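You operate a simulated robot arm through the tools that you are given. There is no shell and no other tool. Be economical: measure what you need, move in short steps, check, and stop when the job is done.

You run a simulated robot arm. Do the job below in one go: nothing can be reset, and whatever is moved stays where it is left.

JOB
Stack the carton that says "D-47" from the top of the infeed table on top of the carton labelled "B-21".
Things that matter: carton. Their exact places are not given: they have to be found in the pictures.

Only the result counts: the job must be done as asked and must still hold three seconds after the hand-in. Knocking over, shifting, dropping, spilling or breaking anything else fails it.

ROBOT AND FRAMES
A 7-joint arm with a two-finger parallel gripper on a trunk, on a base that drives. Base frame: it is fixed to the floor where the robot stands at the start and does not move with it; the origin is under the middle of the robot, x ahead of it, y to its left, z up. Readings come in cm, degrees, newtons and seconds.
With the tool pointing down near the work surface it reaches from about 32 to 74 cm from the robot's upright axis, wherever it stands. Its first joint turns from -115.0 to 115.0 degrees. Payload 3.91 kg.
Tool frame: the origin (TCP) lies between the finger pads and is the grasp point; the fingertips stand 3 cm ahead of it; z points along the fingers, y is the line along which they close. The gripper opens to 11 cm. The fingers are 2 cm wide and 1 cm thick; the gripper's body (4.8 by 11.2 cm) begins 5.5 cm behind the TCP.
Orientation is told as [roll, pitch, yaw] about the base's x, y, z axes, in that order, counted from this pose: with the fingers straight down and closing along the base's y, the tool's x points along the base's -x, its y along +y and its z along -z.

CONTROLS
- The arm moves only by the tool nudge_tool. Its argument "increments" is a list that holds one entry, the list of rows, each a list of 7 numbers: the opening, from 0 (shut) to 1 (fully open), then the shift along the base's x, y, z in cm, then the turn, a rotation vector about the base's x, y, z in degrees. In form: [[[hand, dx, dy, dz, ax, ay, az], ...]]. A call has 1 to 8 rows; each row shifts and turns the commanded pose from where the row before left it. Rows are played at 5 a second. More than 5 cm and 8.6 degrees between two rows, or a gripper value outside its range, and nothing of the call is played. Where a pose cannot be reached the arm comes as near as it can. A force on the tool above 40 N (or 10 N above the force at the start of the call, whichever is more), or a blocked arm, ends the call early, and 0.2 s more pass. The fingers move at their own pace (about 10.8 cm/s each) and stop on an object; they squeeze with about 27 N. The grip force told is the motor's: it shows also when the fingers shut on nothing. Time passes only in rows, and 0.2 s behind the last, so rows that do not move let the fingers close. The reply holds the time, the measured pose of the TCP, the force on the tool along the base axes, the opening and the grip force, in the units named above and with some noise, with the torque about the TCP (base axes, N m) and any sound that the robot's microphone picked up, and new pictures: "pictures" is both (left out), scene, wrist or none.
- Cameras (640 x 400 px; columns grow to the right, rows downward): "scene" is now at [-0.61, 10.24, 157.69]; the picture's right is [-0.69, -0.73, 0.00], its down [-0.59, 0.55, -0.59] and it looks along [0.43, -0.41, -0.81] (base axes); focal length 264 px, centre (320, 200). "wrist" rides on the gripper at [7.2, 1.7, -10.3] in the tool frame; the picture's right is [-0.23, 0.97, 0.00], its down [-0.76, -0.18, -0.62] and it looks along [-0.61, -0.14, 0.78] (tool axes); focal length 222 px, centre (320, 200).
- raise_lower(by): slides the trunk up (or, below 0, down) by that many cm; the arm and the scene camera ride with it, the base frame stays. It gives what a move gives, with no picture.
- drive_base(legs): drives the robot by 1 to 6 legs, each [ahead, turn to the left] in cm and degrees, along the robot's own axes; the way and the turn of a leg run together, so that a leg with both is an arc; at most 150 cm and 180 degrees a leg. The arm and the cameras ride along, it lands a little off, and it stops where it bumps. It gives what a move gives, and a new picture of the scene camera.
- head_to(pan, tilt): turns the head with the scene camera to pan (to the left, within 155 degrees either way) and tilt (down, from -29 to 69), counted from straight ahead of the robot. It gives what a move gives, and a new picture of the scene camera.
- probe_pixels(camera, pixels): there is no depth. For up to 12 entries [column, row, z] of the newest picture of that camera ("zoom" is the newest enlarged one), the place [x, y] in the base frame at which the ray of that pixel passes the height z, good to about 0.2 cm. It takes no simulated time.
- inspect(camera, box): a new picture of the part [left, top, right, bottom] of that camera's present view, enlarged. It takes no simulated time.
- hand_in(): hands the job in; it is judged then, once.

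Go step by step. Measure first, check grasps and placings, and put right what went wrong. The budget is 80 turns and 260 pictures, counting those below and the enlarged ones. Unless the task says otherwise, let go and move clear before handing in, and close with one line.

The tools are called after "Call:" as name(argument=value, ...) on one line, values as JSON. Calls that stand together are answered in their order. nudge_tool: Moves the arm, as the interface text tells. Its arguments: {"type":"object","properties":{"increments":{"type":"array","items":{"type":"array","items":{"type":"array","items":{"type":"number"}}}},"pictures":{"type":"string","enum":["both","scene","wrist","none"]}},"required":["increments"]} The other tools are called the same way: raise_lower (by) slides the trunk up or down; drive_base (legs) drives the base; head_to (pan, tilt) turns the head that bears the scene camera; probe_pixels (camera, pixels) gives the place at which the rays of pixels pass given heights; inspect (camera, box) takes an enlarged picture of a part of a camera's view; hand_in () hands the job in.

At the start:

```text
t: 0.0
eef_pos: [43.59, -17.74, 104.01]
orientation: [0.0, 0.0, 0.0]
force: [0.2, 0.2, -0.8]
wrist_torque: [-0.01, 0.04, -0.03]
finger_gap: 11.02
grasp_force: 0.1
trunk travel left (down, up): [-70.0, 29.0]
robot x, y, heading: [0.24, -0.28, 0.2]
head pan, tilt: [-43.3, 53.7]
```

scene: 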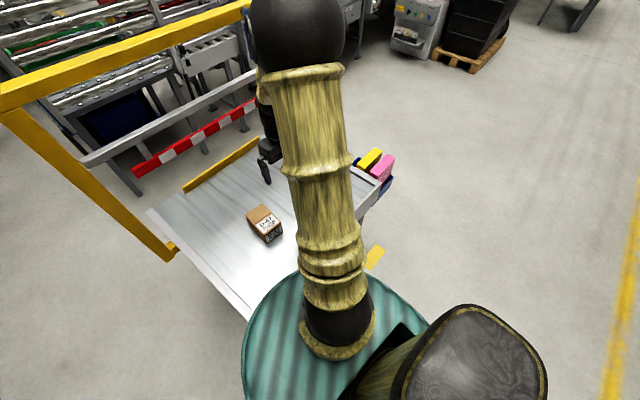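
wrist: 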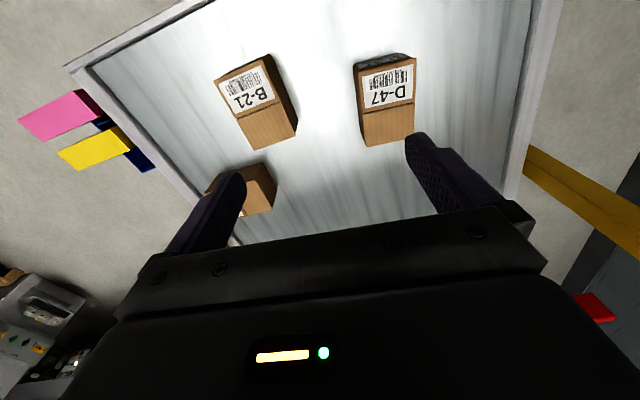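

The wrist picture shows D-47 near (388,100), B-21 near (258,100) and a third carton near (245,190). I enlarge and measure these.

Call:
inspect(camera="wrist", box=[190, 20, 450, 220])

Call:
inspect(camera="scene", box=[220, 180, 320, 260])

Call:
probe_pixels(camera="wrist", pixels=[[363, 147, 74], [413, 138, 74], [417, 58, 80], [358, 70, 80], [255, 152, 74], [297, 128, 74], [268, 54, 80], [215, 82, 80]])

```text
2.00 times, centred on (320, 120) of wrist
```

zoom: 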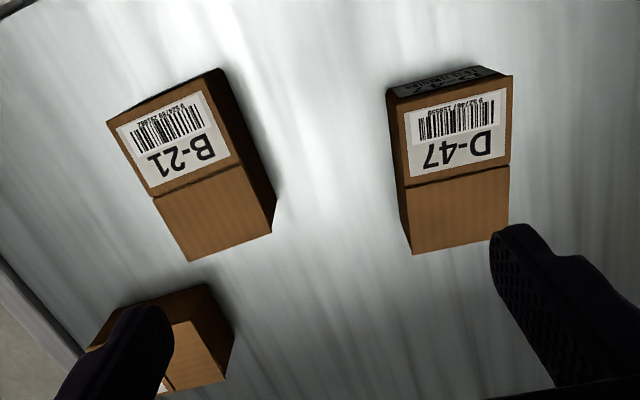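

```text
5.00 times, centred on (270, 220) of scene
```

zoom: 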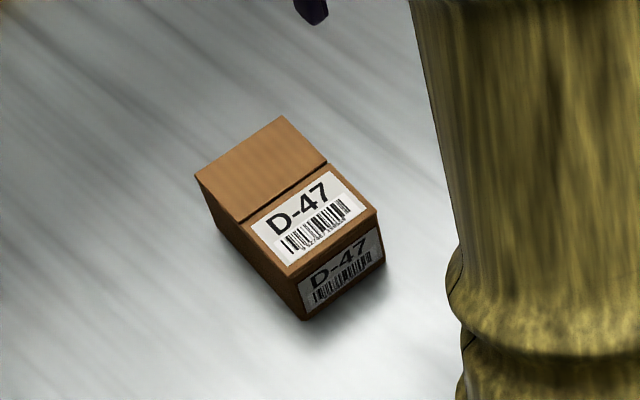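

```text
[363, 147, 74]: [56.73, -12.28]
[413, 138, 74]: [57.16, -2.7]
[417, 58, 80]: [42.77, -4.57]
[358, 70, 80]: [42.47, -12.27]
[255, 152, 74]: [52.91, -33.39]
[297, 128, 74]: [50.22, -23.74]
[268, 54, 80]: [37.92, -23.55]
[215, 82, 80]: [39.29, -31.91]
```

D-47 is confirmed on the right. I probe its vertical edges (zoom (292,277)→(305,320) and (377,210)→(384,258)) and its top corners for the height.

Call:
probe_pixels(camera="zoom", pixels=[[305, 320, 74], [292, 277, 78], [292, 277, 80], [292, 277, 82], [384, 258, 74], [377, 211, 80], [377, 211, 82], [281, 115, 80], [281, 115, 82], [195, 173, 80], [195, 173, 82]])

Call:
probe_pixels(camera="wrist", pixels=[[363, 147, 80], [413, 138, 80], [417, 58, 80], [358, 70, 80], [363, 147, 82], [413, 138, 82], [417, 58, 82], [358, 70, 82], [255, 152, 80], [297, 128, 80], [268, 54, 80], [215, 82, 80]])

```text
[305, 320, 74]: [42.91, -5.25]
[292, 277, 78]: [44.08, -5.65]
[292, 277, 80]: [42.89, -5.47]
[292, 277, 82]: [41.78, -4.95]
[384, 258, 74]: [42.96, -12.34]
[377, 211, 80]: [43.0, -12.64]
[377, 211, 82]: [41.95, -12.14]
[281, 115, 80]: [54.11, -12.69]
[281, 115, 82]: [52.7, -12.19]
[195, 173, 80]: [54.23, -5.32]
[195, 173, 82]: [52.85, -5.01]
```

```text
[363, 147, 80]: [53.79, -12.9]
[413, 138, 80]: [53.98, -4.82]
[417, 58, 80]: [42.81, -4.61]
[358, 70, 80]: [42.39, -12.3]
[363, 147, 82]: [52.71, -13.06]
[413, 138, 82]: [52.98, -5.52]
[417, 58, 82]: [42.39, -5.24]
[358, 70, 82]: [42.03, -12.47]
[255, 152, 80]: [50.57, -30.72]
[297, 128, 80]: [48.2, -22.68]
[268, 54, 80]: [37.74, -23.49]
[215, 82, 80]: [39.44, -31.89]
```

D-47 comes out with top at z≈80, x 43–54.1, y −12.6 to −5.4, yaw about 0. Now B-21 and the third carton, enlarged.

Call:
inspect(camera="wrist", box=[200, 40, 328, 120])

Call:
inspect(camera="wrist", box=[200, 90, 328, 170])

```text
5.00 times, centred on (264, 80) of wrist
```

zoom: 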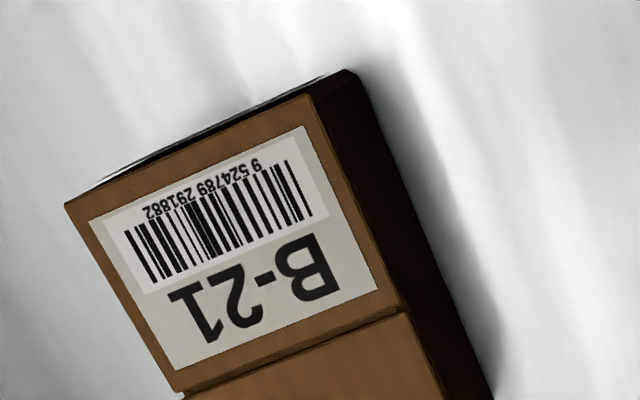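

```text
5.00 times, centred on (264, 130) of wrist
```

zoom: 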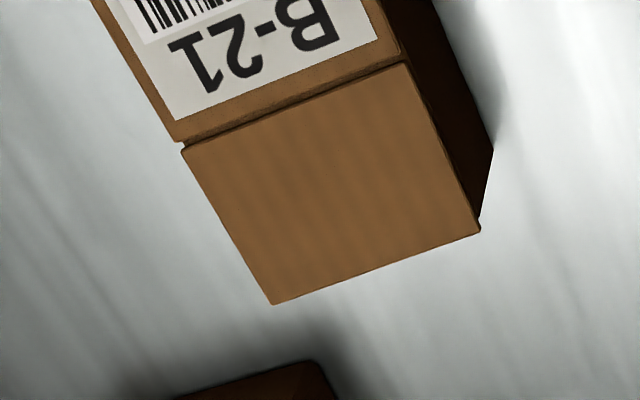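

B-21's top corners are at wrist px (213,80.6), (261.6,59.2), (296,136.2), (254.6,151), and bottom corners at (270,54) and (298.6,120). I probe these for several heights.

Call:
probe_pixels(camera="wrist", pixels=[[270, 54, 74], [298.6, 120, 74], [261.6, 59.2, 80], [296, 136.2, 80], [213, 80.6, 80], [254.6, 151, 80], [261.6, 59.2, 82], [296, 136.2, 82], [213, 80.6, 82], [254.6, 151, 82], [261.6, 59.2, 78], [296, 136.2, 78]])

```text
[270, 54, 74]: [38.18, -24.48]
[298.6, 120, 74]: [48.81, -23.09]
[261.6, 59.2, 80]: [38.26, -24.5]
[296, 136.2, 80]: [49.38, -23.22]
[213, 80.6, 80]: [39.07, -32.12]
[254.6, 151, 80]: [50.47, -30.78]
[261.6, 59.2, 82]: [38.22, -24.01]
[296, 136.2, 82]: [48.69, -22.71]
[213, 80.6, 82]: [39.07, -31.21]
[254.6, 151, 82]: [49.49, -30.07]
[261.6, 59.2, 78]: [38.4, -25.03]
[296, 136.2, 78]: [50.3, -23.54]
```

B-21: top z≈80, centre about (44.3, −27.7), yaw +6.6°. I go above D-47 at (48.5, −9.0), z 88, and look.

Call:
nudge_tool(increments=[[[1, 2.45, 4.37, 0, 0, 0, 0], [1, 2.46, 4.37, 0, 0, 0, 0], [1, 0, 0, -4, 0, 0, 0], [1, 0, 0, -4, 0, 0, 0], [1, 0, 0, -4, 0, 0, 0], [1, 0, 0, -4, 0, 0, 0], [1, 0, 0, 0, 0, 0, 0]]])

```text
refused: row 2 steps farther than a row can; nothing moved
```

Call:
nudge_tool(increments=[[[1, 1.64, 2.91, 0, 0, 0, 0], [1, 1.64, 2.91, 0, 0, 0, 0], [1, 1.63, 2.92, 0, 0, 0, 0], [1, 0, 0, -4, 0, 0, 0], [1, 0, 0, -4, 0, 0, 0], [1, 0, 0, -4, 0, 0, 0], [1, 0, 0, -4, 0, 0, 0], [1, 0, 0, 0, 0, 0, 0]]])

```text
t: 1.8
eef_pos: [48.88, -9.01, 87.9]
orientation: [0.0, 0.0, 0.0]
force: [0.2, 0.3, -0.2]
wrist_torque: [0.0, 0.0, -0.05]
finger_gap: 11.03
grasp_force: 0.1
trunk travel left (down, up): [-70.0, 29.0]
robot x, y, heading: [-0.06, 0.04, 0.2]
head pan, tilt: [-43.3, 53.7]
```

scene: 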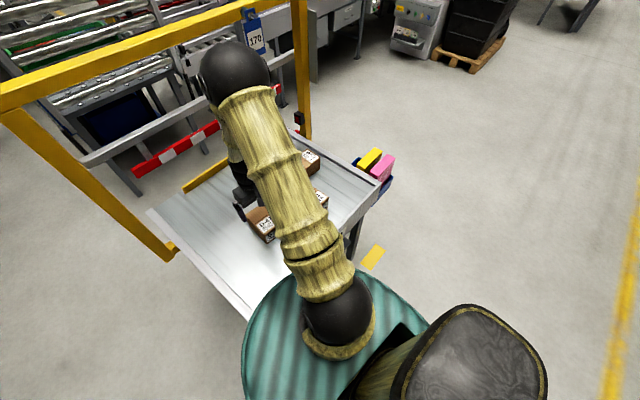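
wrist: 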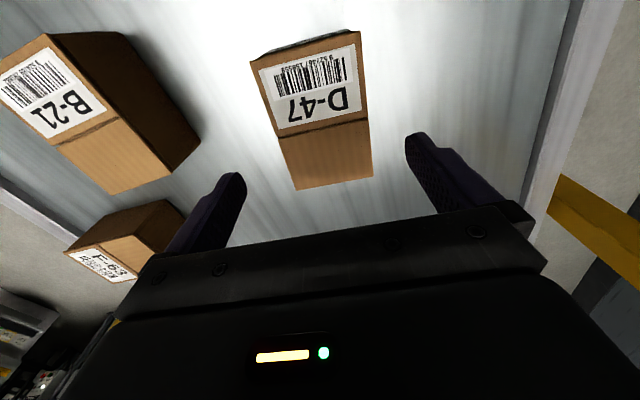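

The fingers straddle D-47 (corners (250,62), (360,31), (373,178), (297,191)); the third carton is F-63. I check the corners again from this view.

Call:
probe_pixels(camera="wrist", pixels=[[250, 62, 80], [360, 31, 80], [373, 178, 80], [297, 191, 80], [112, 194, 80], [172, 173, 80], [48, 34, 80], [70, 252, 80], [134, 277, 80]])

```text
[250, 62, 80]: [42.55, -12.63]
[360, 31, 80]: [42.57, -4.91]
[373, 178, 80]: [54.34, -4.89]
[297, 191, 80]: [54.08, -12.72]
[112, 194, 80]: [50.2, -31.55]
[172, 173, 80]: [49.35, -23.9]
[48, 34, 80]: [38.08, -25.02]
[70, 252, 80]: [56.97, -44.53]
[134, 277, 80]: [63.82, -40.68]
```

Consistent: D-47 centre about (48.4, −8.8). I descend to z≈77.3 and close.

Call:
nudge_tool(increments=[[[1, -0.4, 0.1, -3.5, 0, 0, 0], [1, 0, 0, -3.5, 0, 0, 0], [1, 0, 0, -3.5, 0, 0, 0], [1, 0, 0, 0, 0, 0, 0], [0, 0, 0, 0, 0, 0, 0], [0, 0, 0, 0, 0, 0, 0], [0, 0, 0, 0, 0, 0, 0]]], pictures="wrist")

```text
t: 3.4
eef_pos: [48.09, -9.0, 77.46]
orientation: [0.1, 0.1, 0.1]
force: [-0.2, 0.7, 0.8]
wrist_torque: [0.01, -0.02, 0.04]
finger_gap: 7.47
grasp_force: 27.0
trunk travel left (down, up): [-70.0, 29.0]
robot x, y, heading: [-0.29, -0.21, -0.0]
head pan, tilt: [-43.3, 53.7]
```

wrist: 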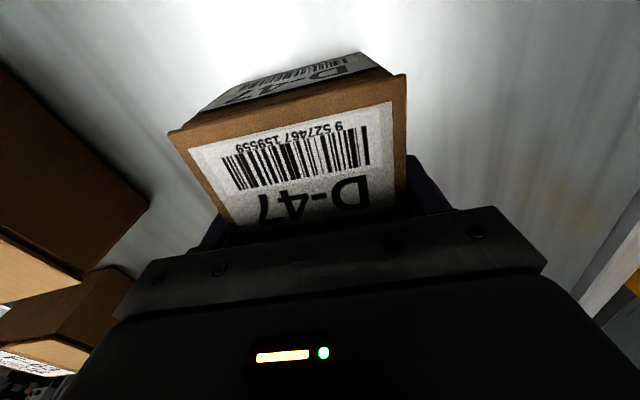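

Grip holds at 7.47 cm with 27 N. I lift 12 cm straight up.

Call:
nudge_tool(increments=[[[0, 0, 0, 2, 0, 0, 0], [0, 0, 0, 3, 0, 0, 0], [0, 0, 0, 4, 0, 0, 0], [0, 0, 0, 4, 0, 0, 0], [0, 0, 0, 0, 0, 0, 0]]])

```text
t: 4.6
eef_pos: [48.29, -8.96, 90.72]
orientation: [0.0, 0.1, 0.0]
force: [0.1, 0.2, -1.6]
wrist_torque: [0.0, -0.01, 0.02]
finger_gap: 7.45
grasp_force: 27.4
trunk travel left (down, up): [-70.0, 29.0]
robot x, y, heading: [0.42, -0.05, 0.2]
head pan, tilt: [-43.3, 53.7]
```

scene: 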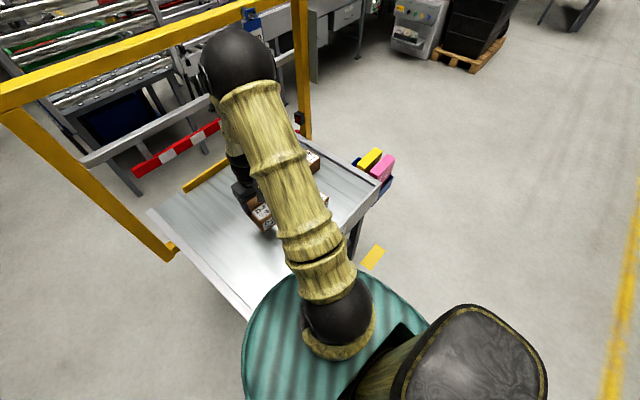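
wrist: 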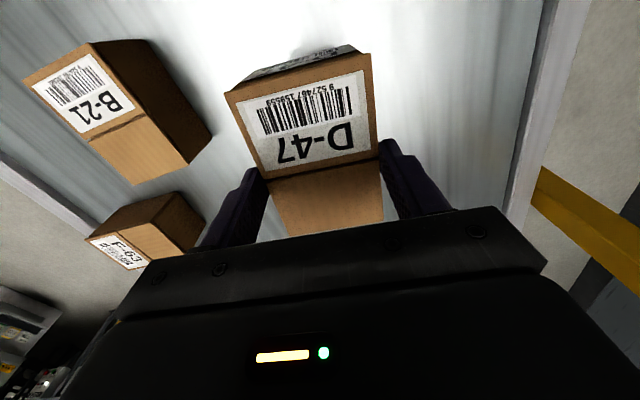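

D-47 came up cleanly. From this view I measure B-21's four top corners enlarged.

Call:
inspect(camera="wrist", box=[10, 20, 266, 180])

```text
2.50 times, centred on (138, 100) of wrist
```

zoom: 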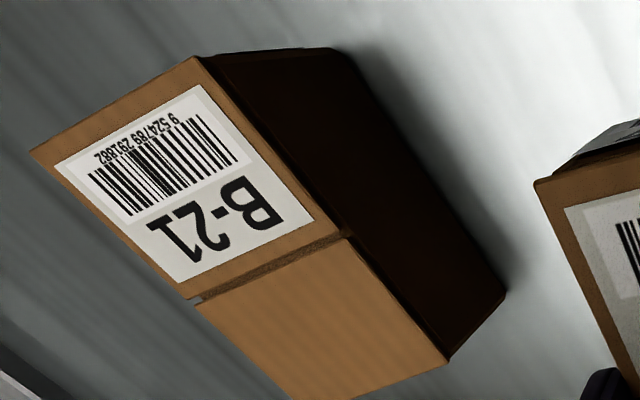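

Call:
probe_pixels(camera="zoom", pixels=[[30, 152, 80], [196, 57, 80], [448, 362, 80], [345, 50, 74], [504, 294, 74]])

Call:
probe_pixels(camera="wrist", pixels=[[131, 184, 80], [343, 52, 87], [236, 92, 93], [371, 54, 93]])

```text
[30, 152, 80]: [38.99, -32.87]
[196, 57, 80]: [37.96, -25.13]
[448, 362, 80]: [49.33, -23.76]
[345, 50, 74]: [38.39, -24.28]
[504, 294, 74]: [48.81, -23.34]
```

```text
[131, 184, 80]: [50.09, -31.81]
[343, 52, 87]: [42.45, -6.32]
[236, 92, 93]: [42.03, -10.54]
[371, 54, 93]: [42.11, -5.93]
```

Combining views, B-21's centre is about (44.1, −27.6), yaw ≈6.5°, top about 80–80.8. I carry D-47 above it, turning 6.5°.

Call:
nudge_tool(increments=[[[0, -0.84, -3.72, 0, 0, 0, 1.3], [0, -0.84, -3.72, 0, 0, 0, 1.3], [0, -0.84, -3.72, 0, 0, 0, 1.3], [0, -0.84, -3.72, 0, 0, 0, 1.3], [0, -0.84, -3.72, 0, 0, 0, 1.3], [0, 0, 0, 0, 0, 0, 0], [0, 0, 0, -3, 0, 0, 0], [0, 0, 0, 0, 0, 0, 0]]])

```text
t: 6.2
eef_pos: [43.87, -27.82, 88.29]
orientation: [-0.4, -0.5, 6.6]
force: [-7.2, 4.2, 26.6]
wrist_torque: [-0.22, 0.49, -0.11]
finger_gap: 7.45
grasp_force: 26.5
trunk travel left (down, up): [-70.0, 29.0]
robot x, y, heading: [0.11, 0.15, -0.1]
head pan, tilt: [-43.3, 53.7]
stopped in row 8: the force on the tool passed its limit (the readings are from after the stop); the commanded pose is now the measured one
```

scene: 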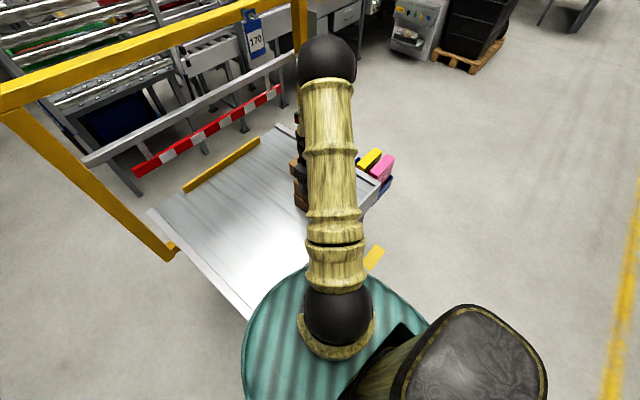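
wrist: 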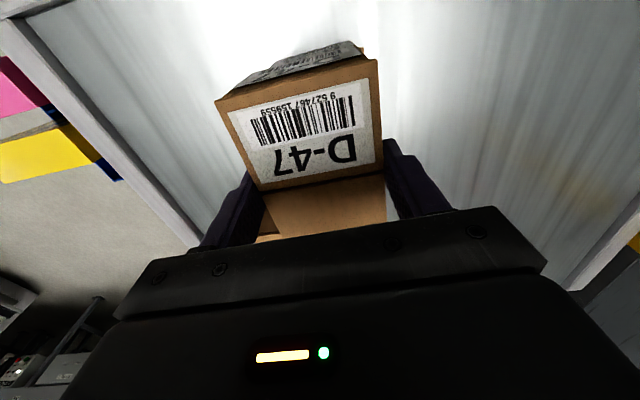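

Contact came at z 88.3, earlier than expected: comparing the label size with the grasp picture, D-47 slipped down a few cm in the fingers during the lift, so its bottom is probably already on B-21. I look closely before doing anything.

Call:
inspect(camera="scene", box=[260, 140, 340, 220])

Call:
inspect(camera="wrist", box=[190, 30, 430, 250])

Call:
probe_pixels(camera="wrist", pixels=[[217, 100, 87], [379, 58, 87], [217, 100, 88], [379, 58, 88], [217, 100, 86], [379, 58, 86]])

```text
5.00 times, centred on (300, 180) of scene
```

zoom: 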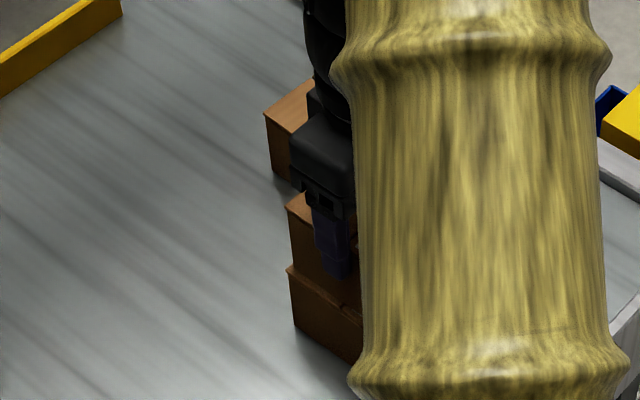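

```text
1.82 times, centred on (310, 140) of wrist
```

zoom: 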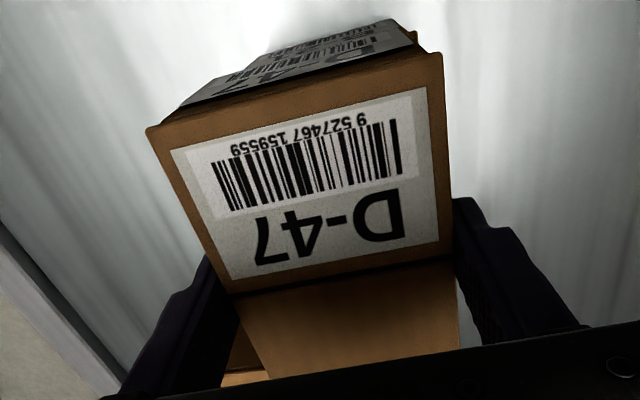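

```text
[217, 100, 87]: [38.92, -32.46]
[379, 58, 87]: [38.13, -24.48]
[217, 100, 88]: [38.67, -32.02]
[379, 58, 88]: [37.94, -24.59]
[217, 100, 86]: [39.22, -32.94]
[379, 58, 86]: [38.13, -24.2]
```

The scene zoom shows D-47 sitting on B-21 with edges aligned, and the probed top edge (38.1–38.8, −24.5 to −32.2) matches B-21's. I settle one row, then open the fingers.

Call:
nudge_tool(increments=[[[0, 0, 0, 0, 0, 0, 0], [0.8, 0, 0, 0, 0, 0, 0], [1, 0, 0, 0, 0, 0, 0], [1, 0, 0, 0, 0, 0, 0]]])

```text
t: 7.2
eef_pos: [44.09, -27.77, 88.0]
orientation: [-0.4, -0.4, 6.5]
force: [0.3, -0.1, -0.5]
wrist_torque: [0.01, 0.0, -0.02]
finger_gap: 10.99
grasp_force: 0.0
trunk travel left (down, up): [-70.0, 29.0]
robot x, y, heading: [-0.34, -0.2, -0.1]
head pan, tilt: [-43.3, 53.7]
```

scene: 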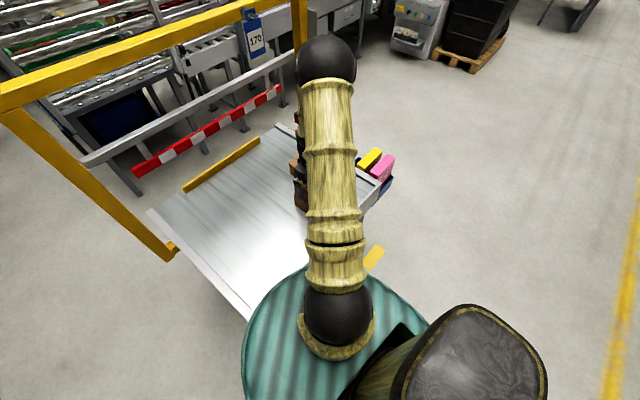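
wrist: 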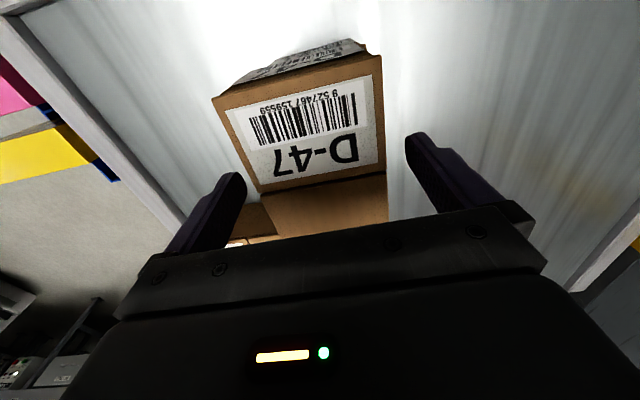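

The fingers are open at 11 cm and D-47 stays put. I back off straight up and then toward the left to look.

Call:
nudge_tool(increments=[[[1, 0, 0, 2, 0, 0, 0], [1, 0, 0, 4, 0, 0, 0], [1, 0, 0, 4.5, 0, 0, 0], [1, 0, 0, 4.5, 0, 0, 0], [1, 0, 4.5, 0, 0, 0, 0], [1, 0, 4.5, 0, 0, 0, 0], [1, 0, 4.5, 0, 0, 0, 0], [1, 0, 4.5, 0, 0, 0, 0]]])

```text
t: 9.1
eef_pos: [43.99, -9.72, 103.09]
orientation: [-0.5, -0.5, 6.5]
force: [0.3, 0.9, 0.8]
wrist_torque: [-0.01, -0.02, 0.01]
finger_gap: 11.0
grasp_force: 0.1
trunk travel left (down, up): [-70.0, 29.0]
robot x, y, heading: [-0.25, -0.16, -0.2]
head pan, tilt: [-43.3, 53.7]
```

scene: 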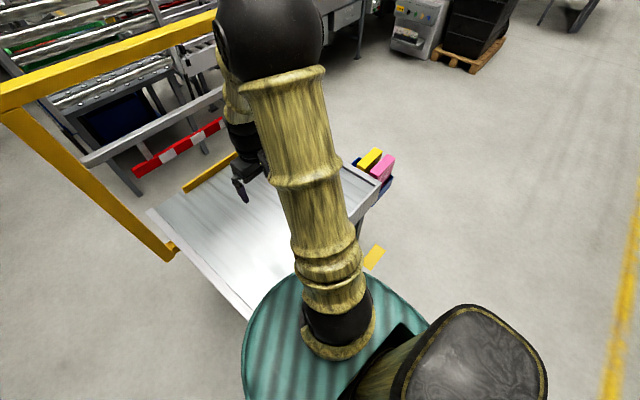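
wrist: 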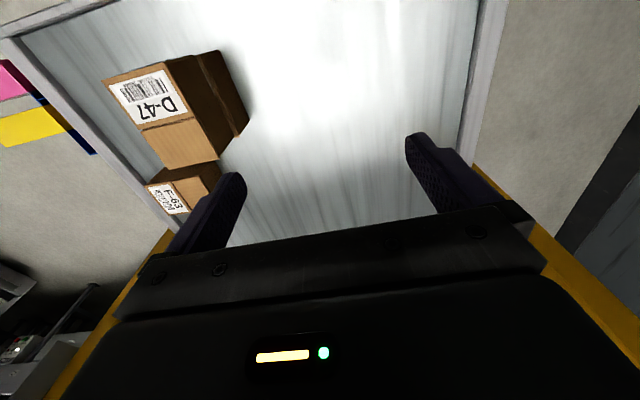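

Call:
inspect(camera="wrist", box=[90, 30, 282, 220])

```text
2.11 times, centred on (186, 125) of wrist
```

zoom: 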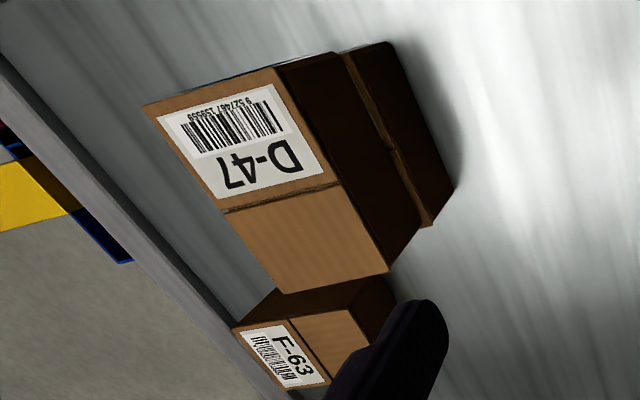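

The zoom shows D-47 flat on B-21, F-63 untouched behind, the gripper clear. One check that B-21's base has not shifted, from its bottom corners at zoom (390,42) and (454,187).

Call:
probe_pixels(camera="zoom", pixels=[[390, 42, 74], [454, 187, 74], [144, 105, 87], [388, 272, 87], [278, 67, 87]])

```text
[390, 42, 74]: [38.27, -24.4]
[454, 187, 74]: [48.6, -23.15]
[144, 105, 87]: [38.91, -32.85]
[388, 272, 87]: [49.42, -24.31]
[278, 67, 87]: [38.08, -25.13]
```

B-21's bottom corners, (38.3, −24.4) and (48.6, −23.2), are where they were before. D-47 lies within about 0.7 cm of it, so I hand in.

Call:
hand_in()

```text
The job is handed in.
```

D-47 is stacked on B-21, about 0.7 cm off centre. B-21 has not shifted, F-63 was not touched, and the gripper is open and clear. D-47 slipped a few cm in the fingers during the lift and touched down early, but it sits flat.
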